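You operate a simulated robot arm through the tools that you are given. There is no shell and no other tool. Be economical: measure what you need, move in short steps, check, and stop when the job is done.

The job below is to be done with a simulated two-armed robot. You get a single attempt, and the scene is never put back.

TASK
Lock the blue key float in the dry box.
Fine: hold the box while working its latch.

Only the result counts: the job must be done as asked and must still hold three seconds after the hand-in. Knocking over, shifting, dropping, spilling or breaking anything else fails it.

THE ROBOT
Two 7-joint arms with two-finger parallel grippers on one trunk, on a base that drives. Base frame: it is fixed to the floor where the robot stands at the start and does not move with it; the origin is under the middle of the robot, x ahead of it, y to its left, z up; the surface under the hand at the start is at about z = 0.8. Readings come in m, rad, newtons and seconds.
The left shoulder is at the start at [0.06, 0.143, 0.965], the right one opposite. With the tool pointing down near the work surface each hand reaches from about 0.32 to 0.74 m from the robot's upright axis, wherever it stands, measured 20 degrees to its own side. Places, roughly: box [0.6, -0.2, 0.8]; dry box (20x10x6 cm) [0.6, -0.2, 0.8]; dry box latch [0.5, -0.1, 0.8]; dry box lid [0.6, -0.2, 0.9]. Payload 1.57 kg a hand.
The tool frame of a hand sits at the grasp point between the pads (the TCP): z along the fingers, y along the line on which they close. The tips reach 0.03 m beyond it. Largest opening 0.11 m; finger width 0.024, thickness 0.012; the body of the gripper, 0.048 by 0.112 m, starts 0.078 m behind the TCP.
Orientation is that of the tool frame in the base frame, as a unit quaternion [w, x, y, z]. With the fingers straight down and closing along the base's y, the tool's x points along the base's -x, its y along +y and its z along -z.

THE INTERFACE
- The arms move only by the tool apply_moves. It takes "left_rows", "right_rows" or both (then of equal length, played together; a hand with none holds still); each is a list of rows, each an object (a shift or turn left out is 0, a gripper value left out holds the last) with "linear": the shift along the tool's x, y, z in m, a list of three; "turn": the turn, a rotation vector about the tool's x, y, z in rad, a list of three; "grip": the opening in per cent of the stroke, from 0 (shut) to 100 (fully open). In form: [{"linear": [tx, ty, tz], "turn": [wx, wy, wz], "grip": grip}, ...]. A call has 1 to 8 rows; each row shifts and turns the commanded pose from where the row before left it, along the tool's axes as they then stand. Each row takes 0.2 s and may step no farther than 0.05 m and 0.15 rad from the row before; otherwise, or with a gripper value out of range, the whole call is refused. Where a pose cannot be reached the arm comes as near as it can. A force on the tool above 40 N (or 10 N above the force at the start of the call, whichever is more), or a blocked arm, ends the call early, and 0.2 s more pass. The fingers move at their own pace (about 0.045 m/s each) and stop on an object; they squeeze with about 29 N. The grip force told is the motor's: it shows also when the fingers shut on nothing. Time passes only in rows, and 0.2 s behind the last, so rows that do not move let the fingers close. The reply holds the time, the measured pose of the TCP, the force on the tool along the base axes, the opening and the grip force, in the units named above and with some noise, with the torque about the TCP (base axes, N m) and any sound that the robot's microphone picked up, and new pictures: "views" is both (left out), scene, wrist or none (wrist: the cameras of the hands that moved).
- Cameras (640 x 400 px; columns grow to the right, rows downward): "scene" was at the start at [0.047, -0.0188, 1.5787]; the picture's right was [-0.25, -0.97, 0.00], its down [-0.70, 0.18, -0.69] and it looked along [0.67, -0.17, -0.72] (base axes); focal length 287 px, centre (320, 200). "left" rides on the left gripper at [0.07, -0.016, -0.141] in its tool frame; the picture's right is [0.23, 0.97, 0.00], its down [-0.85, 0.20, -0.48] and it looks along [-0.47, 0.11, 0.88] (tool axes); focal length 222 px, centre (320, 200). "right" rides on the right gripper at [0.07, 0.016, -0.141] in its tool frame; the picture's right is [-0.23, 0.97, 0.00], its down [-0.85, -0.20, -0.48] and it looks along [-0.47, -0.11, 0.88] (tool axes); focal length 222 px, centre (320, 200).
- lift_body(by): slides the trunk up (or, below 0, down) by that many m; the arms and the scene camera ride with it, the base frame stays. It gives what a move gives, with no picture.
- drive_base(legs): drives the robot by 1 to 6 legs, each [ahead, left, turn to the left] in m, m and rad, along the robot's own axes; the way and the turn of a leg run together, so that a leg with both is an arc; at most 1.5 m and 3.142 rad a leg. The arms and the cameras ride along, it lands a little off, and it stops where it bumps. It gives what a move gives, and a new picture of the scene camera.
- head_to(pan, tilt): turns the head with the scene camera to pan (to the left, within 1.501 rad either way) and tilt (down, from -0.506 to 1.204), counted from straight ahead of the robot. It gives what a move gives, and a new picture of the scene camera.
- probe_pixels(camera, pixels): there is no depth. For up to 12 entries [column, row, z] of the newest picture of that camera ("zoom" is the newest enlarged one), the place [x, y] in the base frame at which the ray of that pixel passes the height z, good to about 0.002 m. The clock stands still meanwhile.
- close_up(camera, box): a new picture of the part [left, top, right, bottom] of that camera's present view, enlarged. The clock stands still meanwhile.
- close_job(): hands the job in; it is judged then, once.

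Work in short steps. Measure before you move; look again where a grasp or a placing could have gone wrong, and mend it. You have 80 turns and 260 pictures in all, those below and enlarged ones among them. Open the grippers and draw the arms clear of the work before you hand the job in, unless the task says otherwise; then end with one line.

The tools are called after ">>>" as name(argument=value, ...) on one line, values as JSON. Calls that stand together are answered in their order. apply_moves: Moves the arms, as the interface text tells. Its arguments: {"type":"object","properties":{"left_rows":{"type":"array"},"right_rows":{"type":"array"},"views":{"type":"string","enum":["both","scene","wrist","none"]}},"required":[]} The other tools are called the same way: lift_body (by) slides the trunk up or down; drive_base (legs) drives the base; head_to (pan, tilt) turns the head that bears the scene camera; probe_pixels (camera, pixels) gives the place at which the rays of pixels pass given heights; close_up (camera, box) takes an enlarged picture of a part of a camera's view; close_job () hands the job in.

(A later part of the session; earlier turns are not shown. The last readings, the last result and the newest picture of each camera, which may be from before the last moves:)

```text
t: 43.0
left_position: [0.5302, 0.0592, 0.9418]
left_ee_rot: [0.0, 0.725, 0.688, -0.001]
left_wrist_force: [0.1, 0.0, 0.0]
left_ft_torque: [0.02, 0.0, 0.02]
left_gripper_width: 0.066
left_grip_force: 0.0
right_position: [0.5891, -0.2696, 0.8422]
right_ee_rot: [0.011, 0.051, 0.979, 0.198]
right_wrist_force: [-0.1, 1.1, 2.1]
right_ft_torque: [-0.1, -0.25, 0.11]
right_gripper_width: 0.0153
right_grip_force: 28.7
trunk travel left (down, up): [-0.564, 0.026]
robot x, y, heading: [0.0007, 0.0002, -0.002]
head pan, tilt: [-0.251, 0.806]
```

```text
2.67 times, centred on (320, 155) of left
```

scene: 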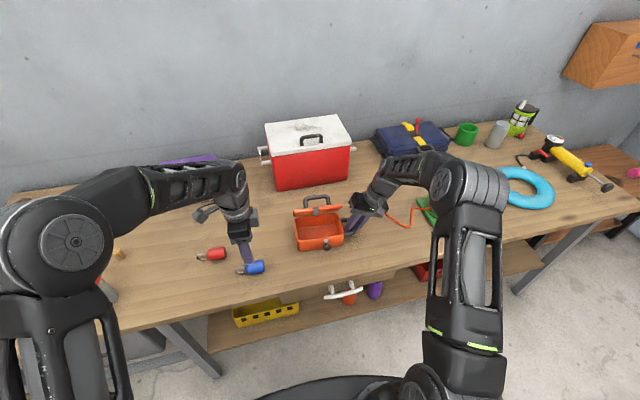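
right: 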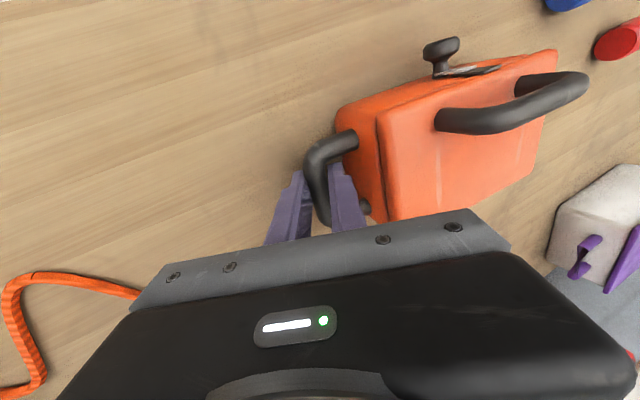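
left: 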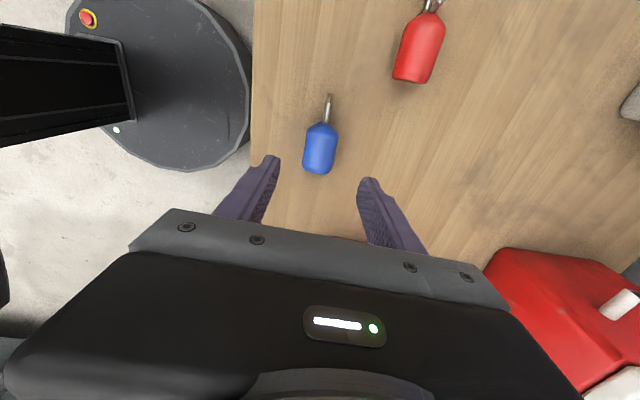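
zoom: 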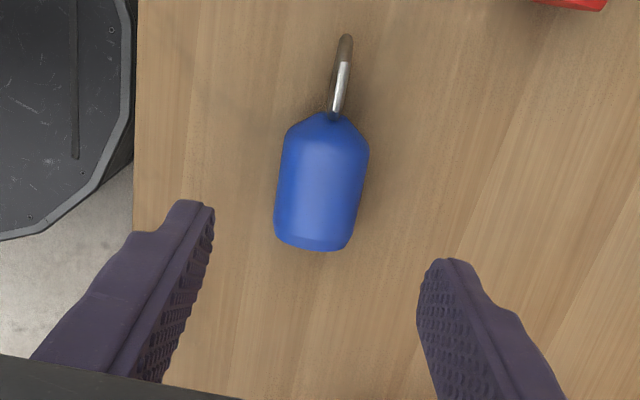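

The float is centred under the hand at (321,149) against a target of (320,146). I'll descend to TCP z≈0.836 and grip.

>>> apply_moves(left_rows=[{"linear": [0, 0, 0.035]}, {"linear": [0, 0, 0.035]}, {"linear": [0, 0, 0.025]}, {"linear": [0, 0, 0.011]}, {"grip": 0}, {"grip": 0}, {"grip": 0}], views="wrist")

```text
t: 44.6
left_position: [0.5305, 0.0601, 0.8354]
left_ee_rot: [0.0, 0.726, 0.688, 0.0]
left_wrist_force: [-0.3, 0.6, -0.6]
left_ft_torque: [0.0, 0.02, -0.02]
left_gripper_width: 0.0363
left_grip_force: 23.9
right_position: [0.5887, -0.2691, 0.8445]
right_ee_rot: [0.011, 0.051, 0.979, 0.198]
right_wrist_force: [-2.0, -0.4, 2.8]
right_ft_torque: [-0.04, -0.18, 0.07]
right_gripper_width: 0.0154
right_grip_force: 28.7
trunk travel left (down, up): [-0.564, 0.026]
robot x, y, heading: [-0.0013, -0.0011, 0.004]
head pan, tilt: [-0.251, 0.806]
```

left: 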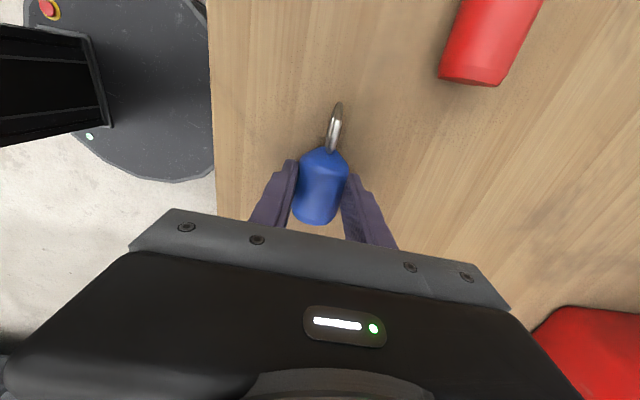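

The float is held (3.6 cm wide). I'll lift it, tilt the hand to 60° so its body will clear the open lid, and move it across above the box.

>>> apply_moves(left_rows=[{"linear": [0, 0, -0.045]}, {"linear": [0, 0, -0.045]}, {"linear": [0, 0, -0.045]}, {"turn": [-0.131, 0, 0]}, {"turn": [-0.131, 0, 0]}, {"turn": [-0.131, 0, 0]}, {"turn": [-0.131, 0, 0]}], views="none")

>>> apply_moves(left_rows=[{"linear": [-0.046, 0.004, 0]}, {"linear": [-0.046, 0.004, 0]}, {"linear": [-0.046, 0.004, 0]}, {"linear": [-0.046, 0.004, 0]}, {"linear": [-0.046, 0.004, 0]}], views="both")

>>> close_up(camera="scene", box=[260, 170, 388, 250])

```text
t: 46.2
left_position: [0.5319, 0.0573, 0.9718]
left_ee_rot: [0.188, 0.701, 0.665, 0.179]
left_wrist_force: [0.6, -0.4, 0.2]
left_ft_torque: [0.0, 0.04, 0.0]
left_gripper_width: 0.0357
left_grip_force: 29.3
right_position: [0.5892, -0.269, 0.8435]
right_ee_rot: [0.011, 0.051, 0.979, 0.198]
right_wrist_force: [-1.2, -0.4, 2.8]
right_ft_torque: [0.05, -0.3, -0.01]
right_gripper_width: 0.0154
right_grip_force: 28.9
trunk travel left (down, up): [-0.564, 0.026]
robot x, y, heading: [0.0003, -0.0003, -0.002]
head pan, tilt: [-0.251, 0.806]
```

```text
t: 47.4
left_position: [0.5388, -0.1726, 0.9788]
left_ee_rot: [0.188, 0.7, 0.666, 0.179]
left_wrist_force: [-0.2, -0.1, -0.4]
left_ft_torque: [0.0, 0.04, 0.03]
left_gripper_width: 0.0359
left_grip_force: 29.4
right_position: [0.5888, -0.27, 0.8427]
right_ee_rot: [0.011, 0.051, 0.979, 0.198]
right_wrist_force: [-1.2, 0.1, 1.6]
right_ft_torque: [0.12, -0.21, 0.12]
right_gripper_width: 0.0155
right_grip_force: 29.1
trunk travel left (down, up): [-0.564, 0.026]
robot x, y, heading: [-0.0036, 0.0003, -0.001]
head pan, tilt: [-0.251, 0.806]
```

scene: 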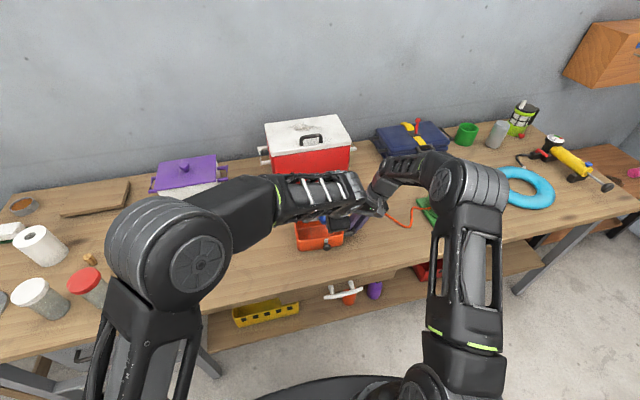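
left: 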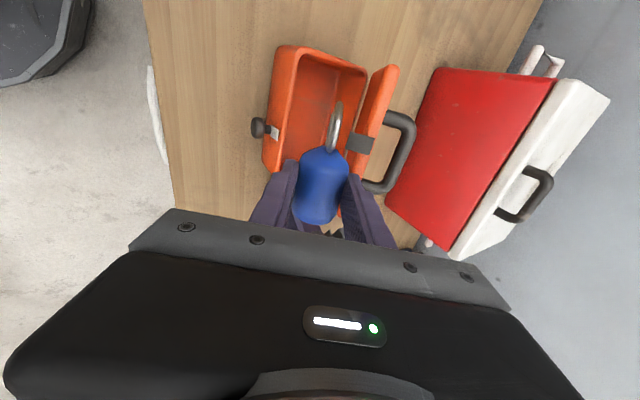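

```text
5.00 times, centred on (324, 210) of scene
```

zoom: 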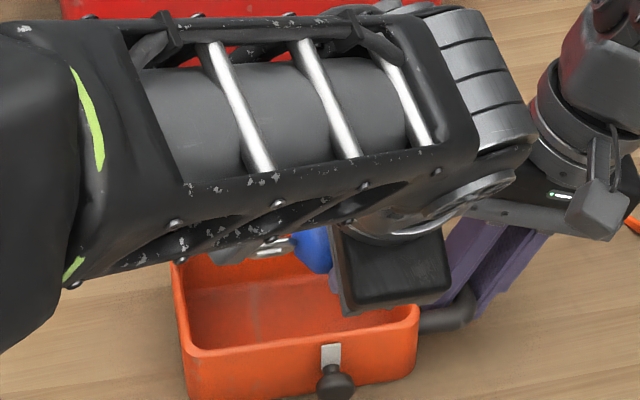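

I'll move over the box centre (x≈0.5945, y≈-0.161) and then go straight down to TCP z≈0.868.

>>> apply_moves(left_rows=[{"linear": [0.007, 0.019, 0.022]}, {"linear": [0.007, 0.019, 0.022]}, {"linear": [0, -0.0154, 0.0266]}, {}], views="both")

>>> close_up(camera="right", box=[320, 0, 640, 200])

```text
t: 48.1
left_position: [0.5957, -0.1656, 0.9719]
left_ee_rot: [0.202, 0.698, 0.663, 0.18]
left_wrist_force: [-2.3, 1.5, 7.4]
left_ft_torque: [0.06, -0.25, 0.18]
left_gripper_width: 0.036
left_grip_force: 29.1
right_position: [0.5906, -0.271, 0.8455]
right_ee_rot: [0.015, 0.053, 0.979, 0.198]
right_wrist_force: [-2.8, -0.7, 6.7]
right_ft_torque: [0.03, -0.3, -0.23]
right_gripper_width: 0.0156
right_grip_force: 29.1
trunk travel left (down, up): [-0.564, 0.026]
robot x, y, heading: [0.0005, 0.0032, 0.002]
head pan, tilt: [-0.251, 0.806]
stopped in row 3 (left hand): the force on the tool passed its limit at 57 N (the readings are from after the stop); the commanded pose is now the measured one
```

scene: 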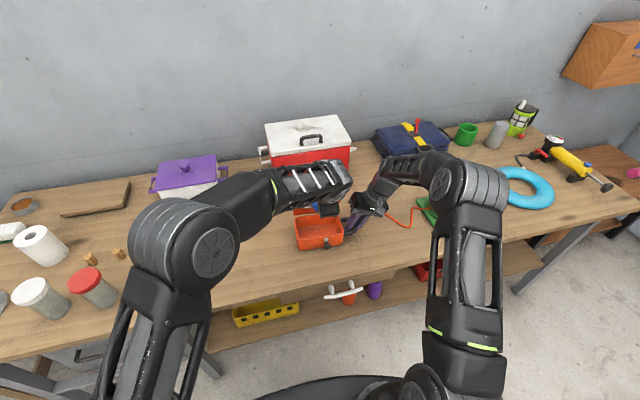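
left: 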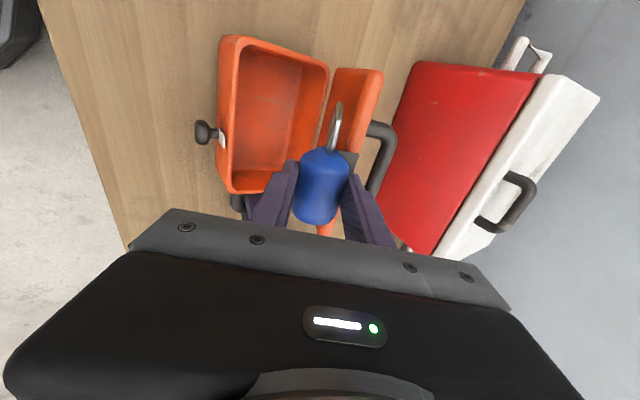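

```text
2.00 times, centred on (480, 100) of right
```

zoom: 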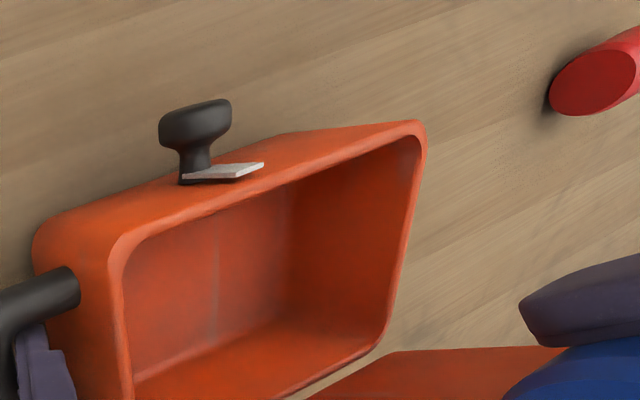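

The descent hit the lid's edge: the lid leans over the opening. I'll back out, go lower in front of it, and push its inner face further open with the far finger while carrying the float in.

>>> apply_moves(left_rows=[{"linear": [0, -0.022, -0.013]}, {"linear": [0.004, -0.022, -0.013]}, {"linear": [0, -0.013, 0.0223]}, {"linear": [0, -0.013, 0.0223]}, {}], views="both")

>>> close_up(camera="scene", box=[260, 170, 388, 250])

```text
t: 49.3
left_position: [0.5454, -0.1612, 0.9176]
left_ee_rot: [0.201, 0.7, 0.662, 0.179]
left_wrist_force: [-0.1, 0.5, -0.4]
left_ft_torque: [-0.01, 0.01, 0.0]
left_gripper_width: 0.0357
left_grip_force: 28.7
right_position: [0.591, -0.2713, 0.8441]
right_ee_rot: [0.013, 0.054, 0.979, 0.198]
right_wrist_force: [-2.2, -4.1, 9.3]
right_ft_torque: [-0.04, -0.61, -0.21]
right_gripper_width: 0.0151
right_grip_force: 29.3
trunk travel left (down, up): [-0.564, 0.026]
robot x, y, heading: [0.0018, -0.0008, 0.0]
head pan, tilt: [-0.251, 0.806]
```

scene: 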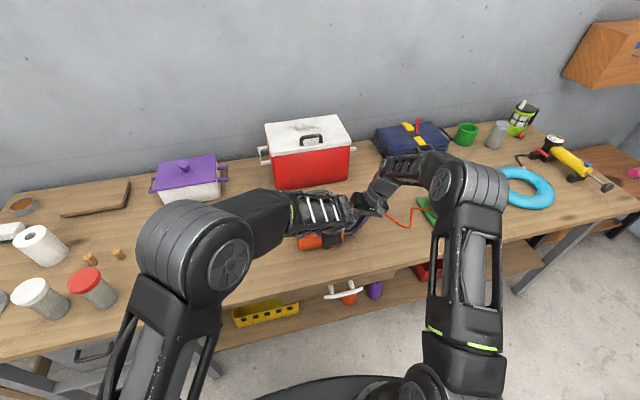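
left: 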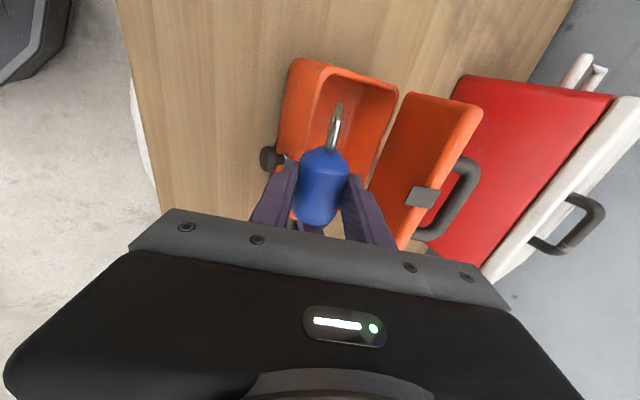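

```text
5.00 times, centred on (324, 210) of scene
```

zoom: 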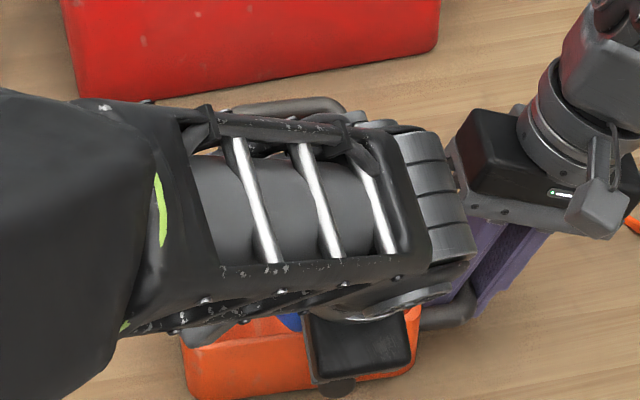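

The lid's inner face is now visible, so it's more open than before. I'll move forward 4.5 cm gently, pushing the lid if it touches.

>>> apply_moves(left_rows=[{"linear": [0, 0.0086, 0.005]}, {"linear": [0, 0.0086, 0.005]}, {"linear": [0, 0.0086, 0.005]}, {"linear": [0, 0.0086, 0.005]}, {"linear": [0, 0.0043, 0.0025]}, {}], views="wrist")

>>> close_up(camera="right", box=[320, 0, 640, 200])

```text
t: 50.7
left_position: [0.5906, -0.1634, 0.9185]
left_ee_rot: [0.199, 0.7, 0.662, 0.18]
left_wrist_force: [-0.2, 0.2, -0.1]
left_ft_torque: [0.0, 0.0, 0.03]
left_gripper_width: 0.0358
left_grip_force: 28.7
right_position: [0.5907, -0.2705, 0.8425]
right_ee_rot: [0.013, 0.053, 0.979, 0.198]
right_wrist_force: [0.0, -4.4, 8.6]
right_ft_torque: [-0.07, -0.64, -0.24]
right_gripper_width: 0.0154
right_grip_force: 28.9
trunk travel left (down, up): [-0.564, 0.026]
robot x, y, heading: [0.0018, 0.0034, -0.0]
head pan, tilt: [-0.251, 0.806]
```

left: 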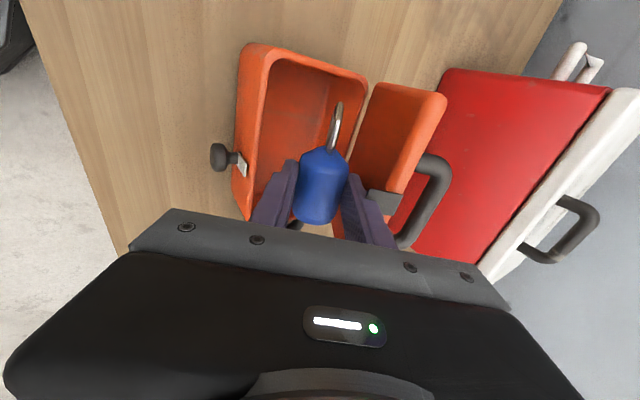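

```text
2.00 times, centred on (480, 100) of right
```

zoom: 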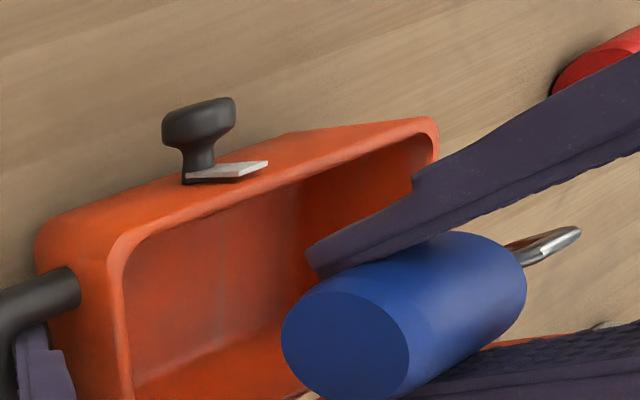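

No contact with the lid, and the float is above the opening. I'll descend 5 cm into the box in small rows.

>>> apply_moves(left_rows=[{"linear": [0, -0.0051, 0.0086]}, {"linear": [0, -0.0051, 0.0086]}, {"linear": [0, -0.0051, 0.0086]}, {"linear": [0, -0.0051, 0.0086]}, {"linear": [0, -0.0051, 0.0086]}, {}], views="wrist")

>>> close_up(camera="right", box=[320, 0, 640, 200])

```text
t: 52.1
left_position: [0.5915, -0.1637, 0.8719]
left_ee_rot: [0.201, 0.699, 0.663, 0.18]
left_wrist_force: [-8.3, 4.1, 21.1]
left_ft_torque: [0.27, 0.8, -0.05]
left_gripper_width: 0.036
left_grip_force: 28.5
right_position: [0.5891, -0.2703, 0.8425]
right_ee_rot: [0.013, 0.053, 0.979, 0.197]
right_wrist_force: [4.2, -1.6, -9.8]
right_ft_torque: [-0.08, -0.95, 0.02]
right_gripper_width: 0.0152
right_grip_force: 28.7
trunk travel left (down, up): [-0.564, 0.026]
robot x, y, heading: [0.0013, 0.0003, -0.001]
head pan, tilt: [-0.251, 0.806]
```

left: 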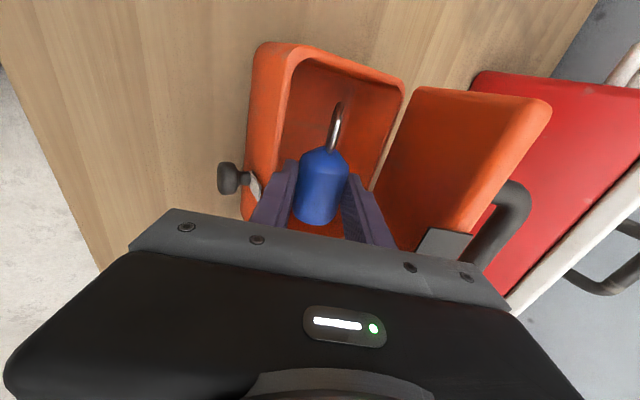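

```text
2.00 times, centred on (480, 100) of right
```

zoom: 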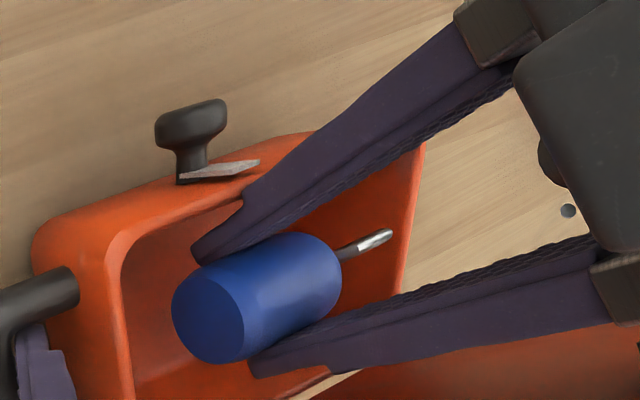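

The float is inside; the near finger is resting on the front rim (21 N). I'll ease up and forward, then open gently while moving forward.

>>> apply_moves(left_rows=[{"linear": [0, 0.007, -0.001]}, {"linear": [0, 0.003, 0], "grip": 42}, {"linear": [0, 0.004, 0], "grip": 46}, {}, {}], views="wrist")

>>> close_up(camera="right", box=[320, 0, 640, 200])

```text
t: 53.3
left_position: [0.6017, -0.1634, 0.877]
left_ee_rot: [0.199, 0.699, 0.663, 0.179]
left_wrist_force: [-0.6, -0.5, -0.3]
left_ft_torque: [0.0, -0.02, 0.03]
left_gripper_width: 0.0507
left_grip_force: 0.1
right_position: [0.5905, -0.2715, 0.8432]
right_ee_rot: [0.012, 0.052, 0.979, 0.198]
right_wrist_force: [-0.5, 0.2, -0.8]
right_ft_torque: [0.02, -0.05, 0.16]
right_gripper_width: 0.015
right_grip_force: 28.7
trunk travel left (down, up): [-0.564, 0.026]
robot x, y, heading: [0.0001, -0.0014, 0.002]
head pan, tilt: [-0.251, 0.806]
```

left: 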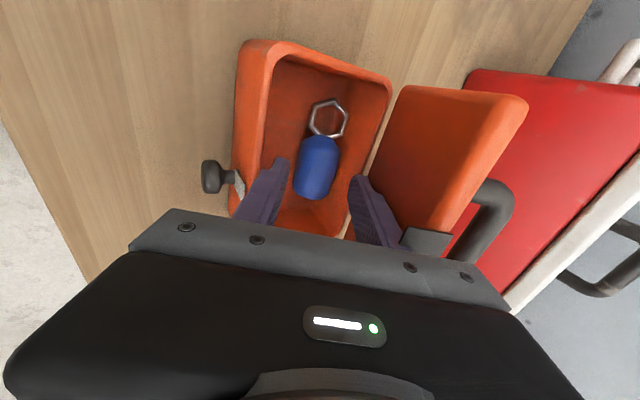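

```text
2.00 times, centred on (480, 100) of right
```

zoom: 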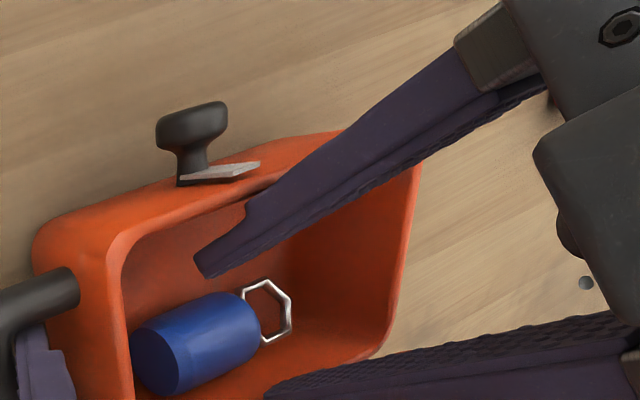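

The float lies fully inside. I'll lift the hand straight out, then back.

>>> apply_moves(left_rows=[{"linear": [0, 0.0077, -0.0129]}, {"linear": [0, 0.0077, -0.0129]}, {"linear": [0, 0.0077, -0.0129]}, {"linear": [0, 0, -0.03]}, {"linear": [0, 0, -0.03]}, {"linear": [0, 0, -0.03]}], views="both")

>>> close_up(camera="left", box=[240, 40, 480, 190])

```text
t: 54.7
left_position: [0.5541, -0.1591, 0.9976]
left_ee_rot: [0.199, 0.699, 0.663, 0.179]
left_wrist_force: [0.1, 0.4, -0.3]
left_ft_torque: [0.01, 0.01, 0.03]
left_gripper_width: 0.0511
left_grip_force: 0.1
right_position: [0.5912, -0.2712, 0.8437]
right_ee_rot: [0.013, 0.053, 0.979, 0.197]
right_wrist_force: [-1.0, -0.3, 1.8]
right_ft_torque: [-0.05, -0.16, 0.03]
right_gripper_width: 0.0155
right_grip_force: 28.5
trunk travel left (down, up): [-0.564, 0.026]
robot x, y, heading: [-0.0017, 0.0021, 0.001]
head pan, tilt: [-0.251, 0.806]
```

scene: 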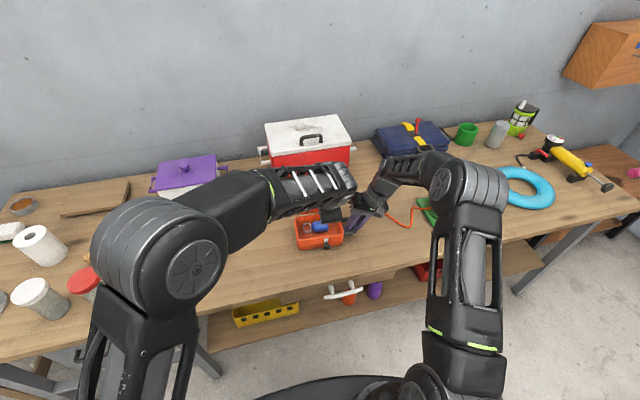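
left: 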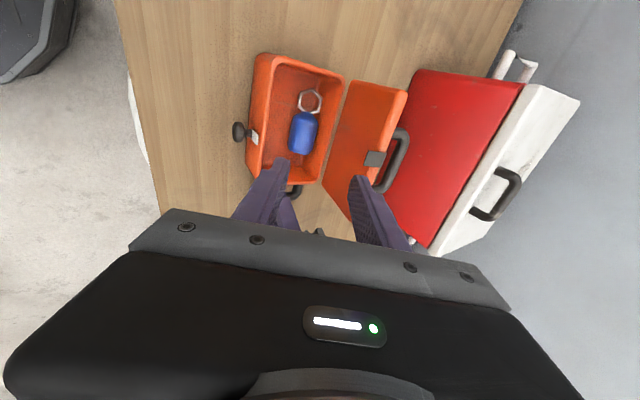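

```text
2.67 times, centred on (360, 115) of left
```

zoom: 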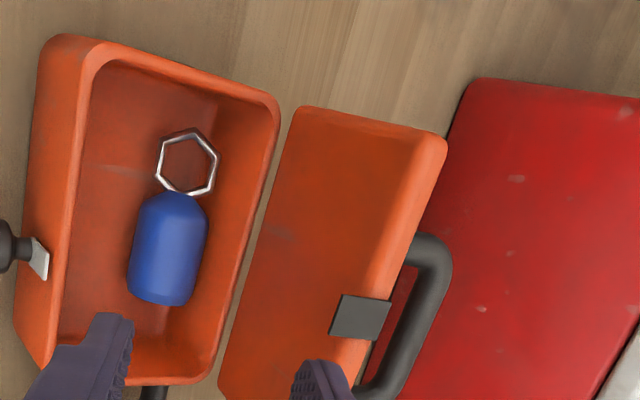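

The lid is open wider now. I'll probe the handle bar and lid edge to get the lid angle for closing.

>>> probe_pixels(camera="left", pixels=[[402, 150, 0.95], [402, 150, 0.93], [402, 150, 0.91], [402, 150, 0.89], [406, 121, 0.95], [406, 121, 0.93], [376, 160, 0.96], [376, 160, 0.95], [376, 160, 0.94]])

>>> close_up(camera="scene", box=[270, 180, 366, 240])

```text
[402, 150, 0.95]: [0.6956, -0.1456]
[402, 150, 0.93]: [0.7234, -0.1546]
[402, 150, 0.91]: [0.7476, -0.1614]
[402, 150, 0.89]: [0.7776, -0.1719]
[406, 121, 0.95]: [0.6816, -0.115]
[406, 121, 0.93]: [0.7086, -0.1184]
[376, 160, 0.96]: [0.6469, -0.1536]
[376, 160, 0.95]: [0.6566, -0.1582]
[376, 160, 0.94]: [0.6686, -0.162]
```

```text
6.67 times, centred on (318, 210) of scene
```

zoom: 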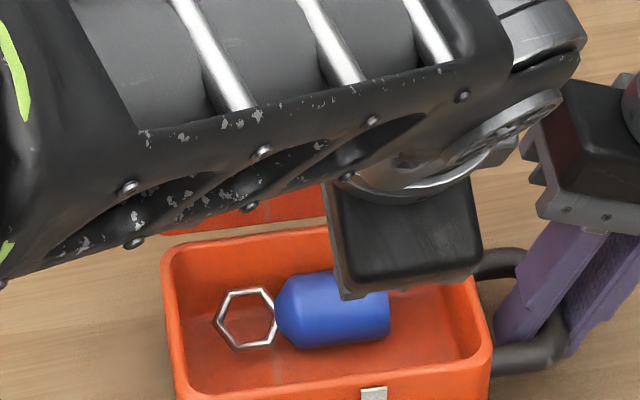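

The lid stands at about 92°. I'll close the fingers, tilt to 45°, and go over the lid's top edge to hook behind it.

>>> apply_moves(left_rows=[{"turn": [-0.1, 0, 0], "grip": 0}, {"turn": [-0.1, 0, 0], "grip": 0}, {"linear": [0.001, 0.0302, 0.0148]}, {"linear": [0.001, 0.0302, 0.0148]}, {"linear": [0.001, 0.0302, 0.0148]}, {}], views="both")

>>> close_up(camera="left", box=[200, 40, 440, 190])

```text
t: 56.1
left_position: [0.6521, -0.1644, 1.0282]
left_ee_rot: [0.267, 0.676, 0.641, 0.245]
left_wrist_force: [0.9, 0.1, -0.3]
left_ft_torque: [0.0, -0.02, 0.0]
left_gripper_width: 0.0001
left_grip_force: 21.5
right_position: [0.5911, -0.2704, 0.843]
right_ee_rot: [0.013, 0.054, 0.978, 0.199]
right_wrist_force: [0.0, -1.1, 0.2]
right_ft_torque: [0.03, -0.13, -0.02]
right_gripper_width: 0.0153
right_grip_force: 29.0
trunk travel left (down, up): [-0.564, 0.026]
robot x, y, heading: [0.0037, -0.0002, 0.0]
head pan, tilt: [-0.251, 0.806]
```

scene: 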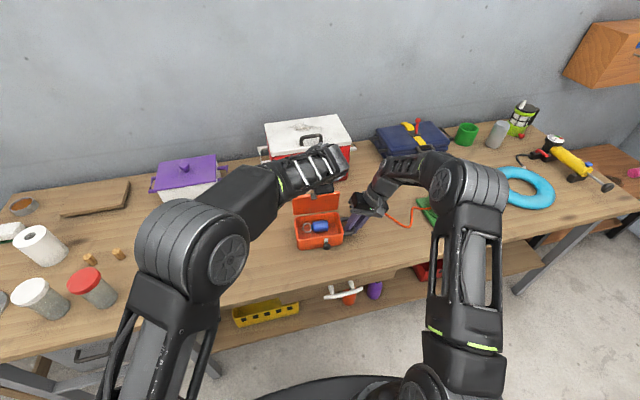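
left: 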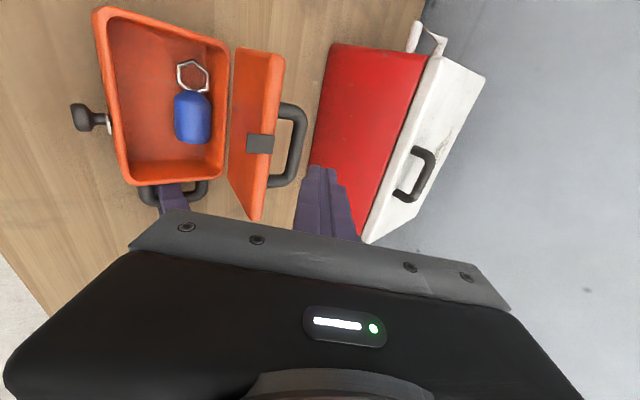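

```text
2.67 times, centred on (320, 115) of left
```

zoom: 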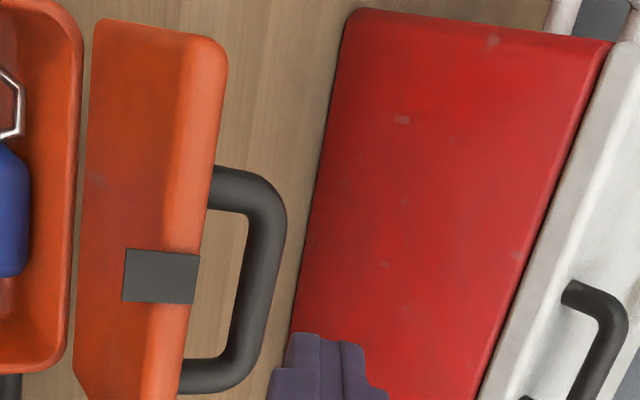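

The hand is above and beyond the lid edge. I'll probe the handle legs and lid edge to confirm y and x.

>>> probe_pixels(camera="left", pixels=[[283, 111, 0.935], [275, 180, 0.935], [300, 150, 0.935], [300, 150, 0.925], [272, 148, 0.95], [279, 120, 0.95], [302, 145, 0.93]])

```text
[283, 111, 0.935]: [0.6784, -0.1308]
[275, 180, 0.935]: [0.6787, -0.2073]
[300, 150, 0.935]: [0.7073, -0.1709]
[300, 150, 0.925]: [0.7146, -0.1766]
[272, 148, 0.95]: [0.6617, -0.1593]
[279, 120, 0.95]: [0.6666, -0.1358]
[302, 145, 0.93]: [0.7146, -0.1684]
```

Legs are at y≈-0.131 and -0.207, so the fingers fit between them at y≈-0.167. I'll descend behind the edge, then pull back the first step.

>>> apply_moves(left_rows=[{"linear": [0, -0.0075, 0.029]}, {"linear": [0, -0.0075, 0.029]}, {}], views="none")

>>> apply_moves(left_rows=[{"linear": [0, -0.0118, -0.01]}, {"linear": [0, -0.0118, -0.01]}, {}], views="wrist")

>>> close_up(camera="scene", box=[260, 170, 388, 250])

```text
t: 56.9
left_position: [0.6842, -0.1659, 0.981]
left_ee_rot: [0.274, 0.675, 0.64, 0.246]
left_wrist_force: [13.4, 0.1, 31.4]
left_ft_torque: [0.08, -0.81, -0.07]
left_gripper_width: 0.0001
left_grip_force: 21.2
right_position: [0.5896, -0.2707, 0.843]
right_ee_rot: [0.012, 0.053, 0.979, 0.197]
right_wrist_force: [-4.2, -0.1, -7.9]
right_ft_torque: [-0.06, -0.29, 0.09]
right_gripper_width: 0.015
right_grip_force: 28.7
trunk travel left (down, up): [-0.564, 0.026]
robot x, y, heading: [0.0005, 0.0028, 0.002]
head pan, tilt: [-0.251, 0.806]
```

```text
t: 57.3
left_position: [0.6757, -0.1651, 0.986]
left_ee_rot: [0.278, 0.672, 0.64, 0.248]
left_wrist_force: [1.3, -0.5, 3.3]
left_ft_torque: [0.01, -0.09, -0.02]
left_gripper_width: 0.0001
left_grip_force: 21.4
right_position: [0.5879, -0.2712, 0.8433]
right_ee_rot: [0.011, 0.053, 0.979, 0.197]
right_wrist_force: [-5.1, -0.1, 7.6]
right_ft_torque: [0.03, -0.39, 0.19]
right_gripper_width: 0.0153
right_grip_force: 28.9
trunk travel left (down, up): [-0.564, 0.026]
robot x, y, heading: [0.0008, 0.001, 0.001]
head pan, tilt: [-0.251, 0.806]
stopped in row 1 (left hand): the force on the tool passed its limit at 45 N (the readings are from after the stop); the commanded pose is now the measured one
```

left: 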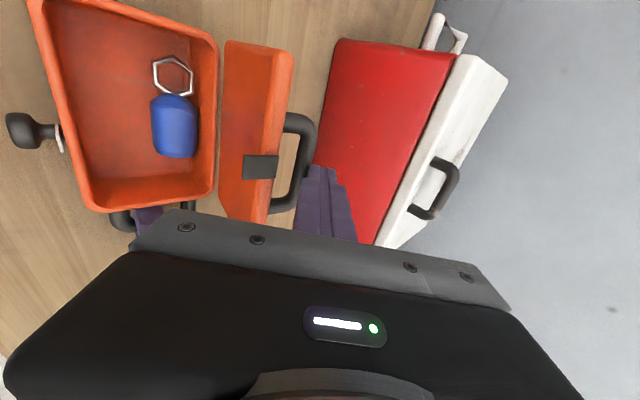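

```text
5.00 times, centred on (324, 210) of scene
```

zoom: 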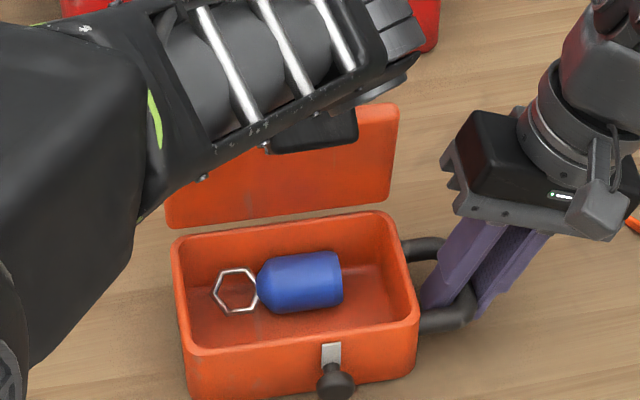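

Contact with the edge was already preloaded. With the force relaxed now, I'll pull straight back in small 5 mm steps.

>>> apply_moves(left_rows=[{"linear": [0, -0.0037, -0.0034]}, {"linear": [0, -0.0037, -0.0034]}, {"linear": [0, -0.0037, -0.0034]}, {}], views="wrist")

>>> close_up(camera="right", box=[320, 0, 640, 200])

```text
t: 58.3
left_position: [0.6614, -0.1645, 0.9884]
left_ee_rot: [0.281, 0.672, 0.638, 0.249]
left_wrist_force: [6.0, 0.3, 29.2]
left_ft_torque: [0.1, -0.57, -0.02]
left_gripper_width: 0.0002
left_grip_force: 20.8
right_position: [0.5887, -0.2709, 0.8431]
right_ee_rot: [0.012, 0.054, 0.979, 0.197]
right_wrist_force: [1.5, -1.4, 2.0]
right_ft_torque: [-0.03, 0.27, 0.34]
right_gripper_width: 0.0149
right_grip_force: 29.0
trunk travel left (down, up): [-0.564, 0.026]
robot x, y, heading: [0.0019, -0.0008, -0.003]
head pan, tilt: [-0.251, 0.806]
```

left: 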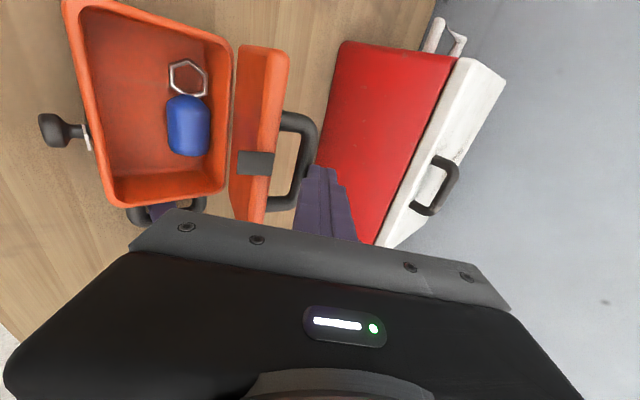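

```text
2.00 times, centred on (480, 100) of right
```

zoom: 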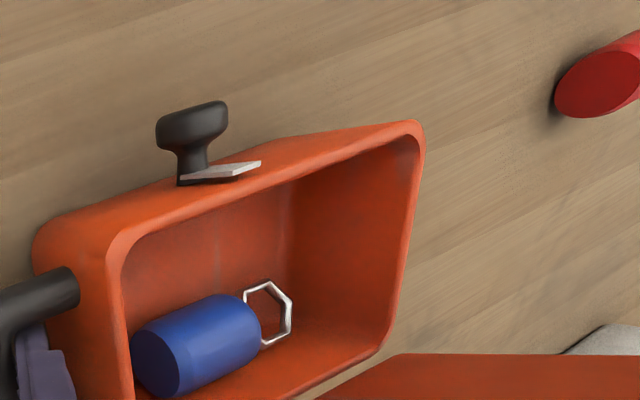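

The lid is rotating towards closing, and the load is mostly downward on its edge. I'll keep pulling with a little rise.

>>> apply_moves(left_rows=[{"linear": [0, -0.0025, -0.006]}, {"linear": [0, -0.0037, -0.0045]}, {"linear": [0, -0.004, -0.004]}, {"linear": [0, -0.005, -0.004]}, {}], views="wrist")

>>> close_up(camera="scene", box=[260, 170, 388, 250])

```text
t: 59.5
left_position: [0.6366, -0.1635, 0.9908]
left_ee_rot: [0.28, 0.672, 0.64, 0.248]
left_wrist_force: [-0.7, 4.4, 31.0]
left_ft_torque: [0.28, -0.45, 0.07]
left_gripper_width: 0.0
left_grip_force: 21.5
right_position: [0.5887, -0.2705, 0.8434]
right_ee_rot: [0.011, 0.054, 0.979, 0.196]
right_wrist_force: [3.5, -3.4, -3.2]
right_ft_torque: [-0.09, -0.08, 0.03]
right_gripper_width: 0.0152
right_grip_force: 28.8
trunk travel left (down, up): [-0.564, 0.026]
robot x, y, heading: [0.0006, 0.0003, -0.001]
head pan, tilt: [-0.251, 0.806]
```

left: 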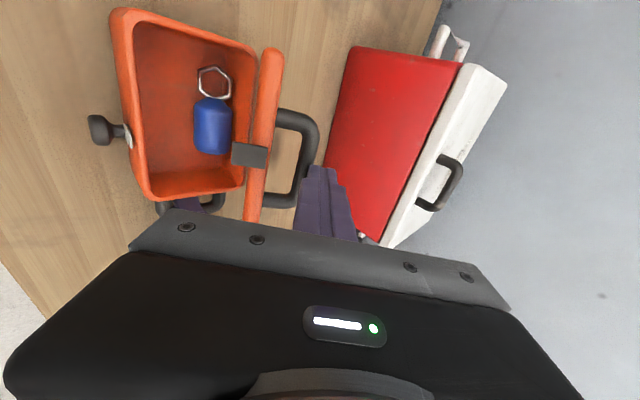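

```text
5.00 times, centred on (324, 210) of scene
```

zoom: 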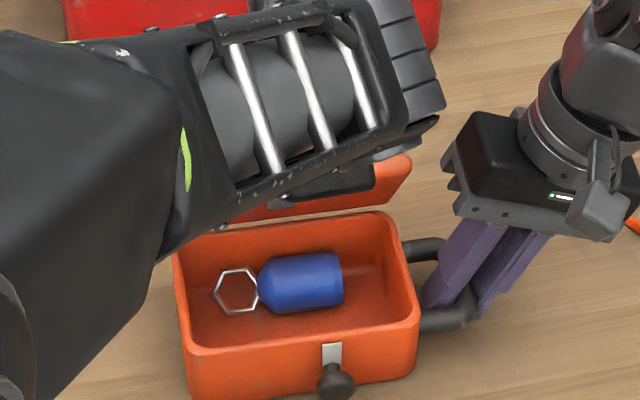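

Lid now at about 75°. Continuing to pull back.

>>> apply_moves(left_rows=[{"linear": [0, -0.0045, -0.0068]}, {"linear": [0, -0.0055, -0.0058]}, {"linear": [0, -0.0058, -0.0055]}, {"linear": [0, -0.0058, -0.0055]}, {}], views="wrist")

```text
t: 60.7
left_position: [0.6032, -0.1617, 0.9878]
left_ee_rot: [0.277, 0.672, 0.64, 0.248]
left_wrist_force: [0.1, 0.8, 0.0]
left_ft_torque: [0.0, 0.01, -0.02]
left_gripper_width: 0.0001
left_grip_force: 21.3
right_position: [0.5885, -0.2702, 0.8435]
right_ee_rot: [0.011, 0.053, 0.979, 0.198]
right_wrist_force: [-4.1, -2.2, 9.0]
right_ft_torque: [0.05, -0.5, 0.08]
right_gripper_width: 0.0153
right_grip_force: 28.6
trunk travel left (down, up): [-0.564, 0.026]
robot x, y, heading: [0.0037, 0.0023, 0.002]
head pan, tilt: [-0.251, 0.806]
```

left: 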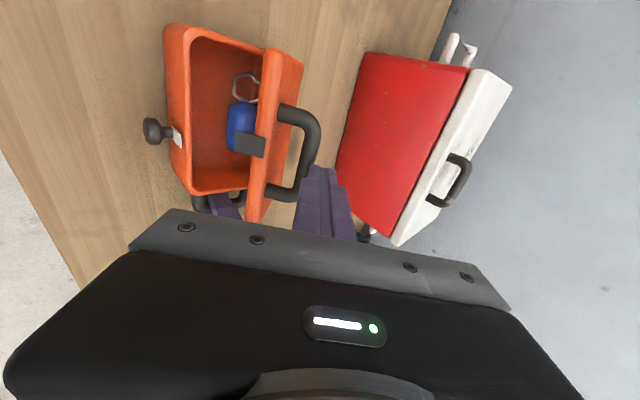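

Lid at about 60°. I'll now follow the arc down, pressing on the edge from above and behind.

>>> apply_moves(left_rows=[{"linear": [0, -0.0118, 0.0014]}, {"linear": [0, -0.0118, 0.0014]}, {"linear": [0, -0.009, -0.0014]}, {"linear": [0, -0.009, -0.0015]}, {"linear": [0, -0.009, -0.0015]}, {}], views="wrist")

>>> close_up(camera="scene", box=[260, 170, 388, 250])

```text
t: 62.1
left_position: [0.5658, -0.1593, 0.956]
left_ee_rot: [0.277, 0.672, 0.64, 0.248]
left_wrist_force: [0.3, -0.7, 0.6]
left_ft_torque: [0.0, -0.01, -0.02]
left_gripper_width: 0.0
left_grip_force: 21.0
right_position: [0.5892, -0.2703, 0.8421]
right_ee_rot: [0.011, 0.054, 0.979, 0.197]
right_wrist_force: [-2.8, -1.3, 10.3]
right_ft_torque: [0.03, -0.1, 0.14]
right_gripper_width: 0.0152
right_grip_force: 28.4
trunk travel left (down, up): [-0.564, 0.026]
robot x, y, heading: [-0.001, 0.0022, -0.001]
head pan, tilt: [-0.251, 0.806]
```

left: 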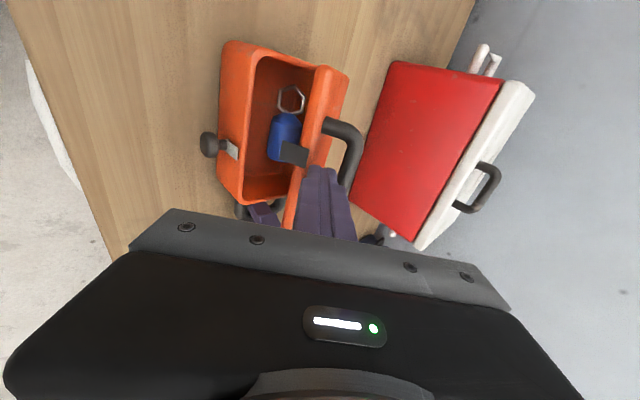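

```text
5.00 times, centred on (324, 210) of scene
```

zoom: 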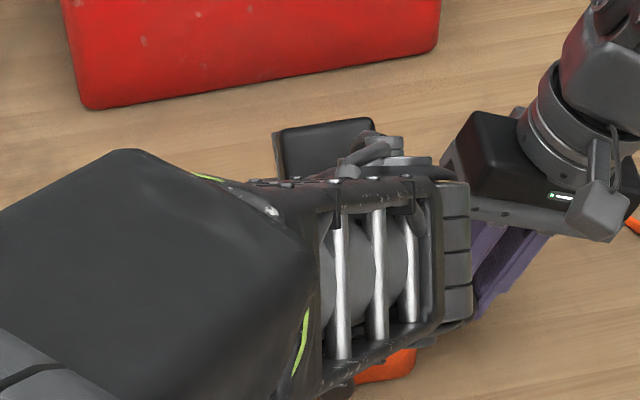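

Contact was lost and the tip passed in front of the lid, which stays at about 60°. At this angle I can grip the handle again, so I'll rise, tilt to about 62°, open to 4 cm and move above the handle bar.

>>> apply_moves(left_rows=[{"linear": [0, 0.0216, -0.0236]}, {"linear": [0, 0.0216, -0.0236]}, {"turn": [0.135, 0, 0], "grip": 38}, {"turn": [0.135, 0, 0]}, {"linear": [0, 0.0235, 0.0098]}, {"linear": [0, 0.0235, 0.0098]}, {}], views="wrist")

>>> close_up(camera="left", box=[200, 60, 440, 210])

```text
t: 63.7
left_position: [0.6159, -0.1628, 1.0251]
left_ee_rot: [0.184, 0.703, 0.668, 0.16]
left_wrist_force: [0.0, 0.3, -0.5]
left_ft_torque: [-0.04, -0.03, -0.01]
left_gripper_width: 0.0421
left_grip_force: 0.0
right_position: [0.5891, -0.2701, 0.8429]
right_ee_rot: [0.011, 0.054, 0.979, 0.198]
right_wrist_force: [-2.1, -1.9, 8.0]
right_ft_torque: [-0.03, -0.11, 0.09]
right_gripper_width: 0.0151
right_grip_force: 29.7
trunk travel left (down, up): [-0.564, 0.026]
robot x, y, heading: [0.001, 0.0015, -0.002]
head pan, tilt: [-0.251, 0.806]
```

left: 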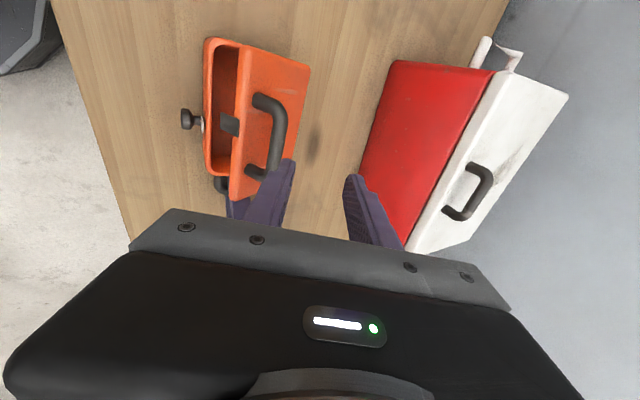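

```text
2.67 times, centred on (320, 135) of left
```

zoom: 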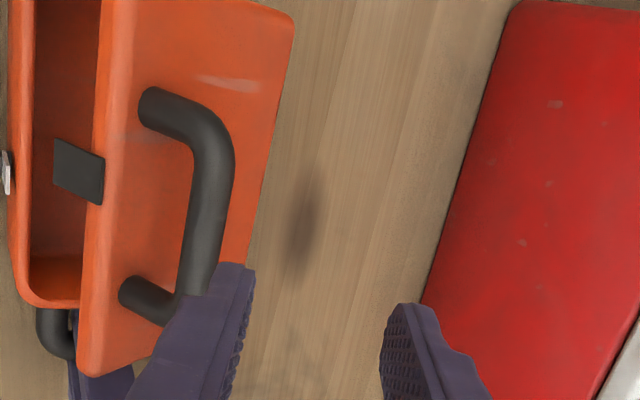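

The lid is further closed than I thought. I'll probe the bar's ray to find its angle.

>>> probe_pixels(camera="left", pixels=[[277.6, 140.6, 0.9], [277.6, 140.6, 0.92], [277.6, 140.6, 0.93], [277.6, 140.6, 0.94], [277.6, 140.6, 0.95]])

```text
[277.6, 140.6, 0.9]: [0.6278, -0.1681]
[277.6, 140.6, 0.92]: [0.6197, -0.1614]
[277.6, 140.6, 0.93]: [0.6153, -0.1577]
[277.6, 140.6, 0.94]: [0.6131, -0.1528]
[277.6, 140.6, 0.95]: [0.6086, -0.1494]
```

The bar is at about (0.614,0.936), i.e. lid about 32° open. The best push is with closed fingers just behind the bar, moving along -tool-y, which is the arc's tangent. I'll close the fingers and move in behind it.

>>> apply_moves(left_rows=[{"linear": [0, 0, 0], "grip": 0}, {"grip": 0}, {"linear": [0, 0, 0.03]}, {"linear": [0, 0, 0.0296]}, {"linear": [0, -0.01, 0]}, {}], views="wrist")

>>> close_up(camera="left", box=[200, 60, 440, 210])

```text
t: 65.1
left_position: [0.6365, -0.163, 0.9673]
left_ee_rot: [0.184, 0.704, 0.667, 0.16]
left_wrist_force: [-0.3, -0.1, 0.6]
left_ft_torque: [0.0, 0.01, -0.01]
left_gripper_width: 0.0002
left_grip_force: 21.3
right_position: [0.5875, -0.2707, 0.8427]
right_ee_rot: [0.011, 0.053, 0.979, 0.197]
right_wrist_force: [-0.5, -1.6, 6.8]
right_ft_torque: [-0.02, -0.13, 0.07]
right_gripper_width: 0.0151
right_grip_force: 29.5
trunk travel left (down, up): [-0.564, 0.026]
robot x, y, heading: [0.0016, 0.0001, -0.002]
head pan, tilt: [-0.251, 0.806]
```

left: 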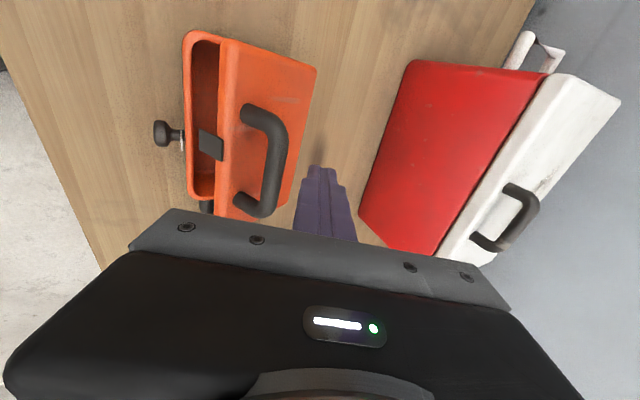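

```text
2.67 times, centred on (320, 135) of left
```

zoom: 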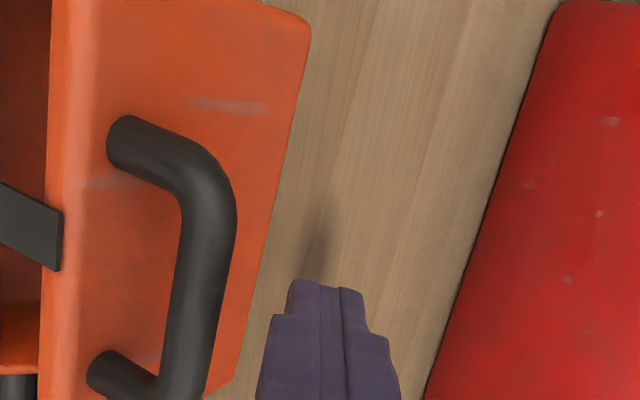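

The fingers are behind the bar with no contact yet. I'll sweep along the arc towards closed.

>>> apply_moves(left_rows=[{"linear": [0, -0.0112, 0]}, {"linear": [0, -0.0112, 0.001]}, {"linear": [0, -0.0112, 0.001]}, {"linear": [0, -0.0112, 0.002]}, {"linear": [0, -0.0112, 0.003]}, {"linear": [0, -0.0112, 0.003]}, {}], views="wrist")

>>> close_up(camera="right", box=[320, 0, 640, 200])

```text
t: 66.7
left_position: [0.5809, -0.1602, 0.926]
left_ee_rot: [0.184, 0.704, 0.668, 0.159]
left_wrist_force: [-0.4, 0.1, 0.6]
left_ft_torque: [0.0, -0.01, 0.04]
left_gripper_width: 0.0
left_grip_force: 20.9
right_position: [0.5897, -0.2714, 0.8439]
right_ee_rot: [0.011, 0.052, 0.979, 0.197]
right_wrist_force: [-0.2, -0.7, 7.3]
right_ft_torque: [0.0, -0.1, 0.03]
right_gripper_width: 0.0152
right_grip_force: 29.3
trunk travel left (down, up): [-0.564, 0.026]
robot x, y, heading: [-0.0033, -0.0006, 0.001]
head pan, tilt: [-0.251, 0.806]
```

left: 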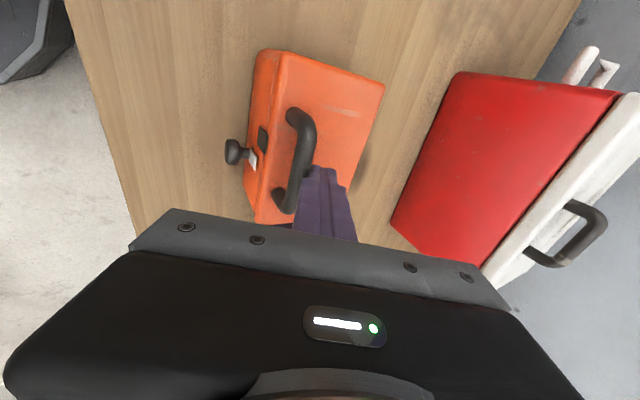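

```text
2.00 times, centred on (480, 100) of right
```

zoom: 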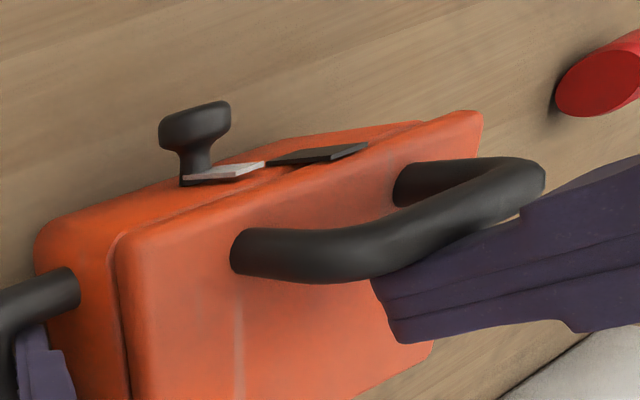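

The lid looks closed or nearly so. I'll press down on the lid top gently to make sure.

>>> apply_moves(left_rows=[{"linear": [0, -0.0038, 0.007]}, {"linear": [0, -0.0038, 0.007]}, {"linear": [0, -0.0019, 0.0035]}, {"linear": [0, -0.0019, 0.0035]}, {}], views="none")

>>> close_up(camera="right", box=[320, 0, 640, 200])

```text
t: 67.5
left_position: [0.5863, -0.1631, 0.9144]
left_ee_rot: [0.192, 0.702, 0.667, 0.162]
left_wrist_force: [2.4, -0.5, 3.4]
left_ft_torque: [0.03, 0.01, -0.03]
left_gripper_width: 0.0
left_grip_force: 21.1
right_position: [0.5886, -0.2717, 0.8428]
right_ee_rot: [0.012, 0.053, 0.979, 0.198]
right_wrist_force: [-5.1, -0.5, 11.0]
right_ft_torque: [0.09, 0.34, 0.29]
right_gripper_width: 0.0152
right_grip_force: 29.4
trunk travel left (down, up): [-0.564, 0.026]
robot x, y, heading: [-0.0004, -0.0041, -0.004]
head pan, tilt: [-0.251, 0.806]
stopped in row 4 (left hand): the force on the tool passed its limit at 43 N (the readings are from after the stop); the commanded pose is now the measured one
```

```text
2.00 times, centred on (480, 100) of right
```

zoom: 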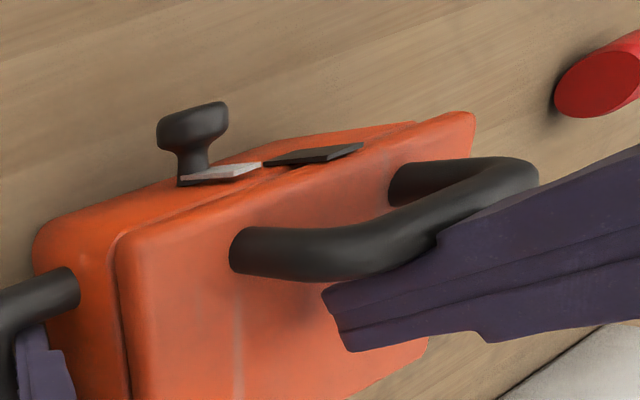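

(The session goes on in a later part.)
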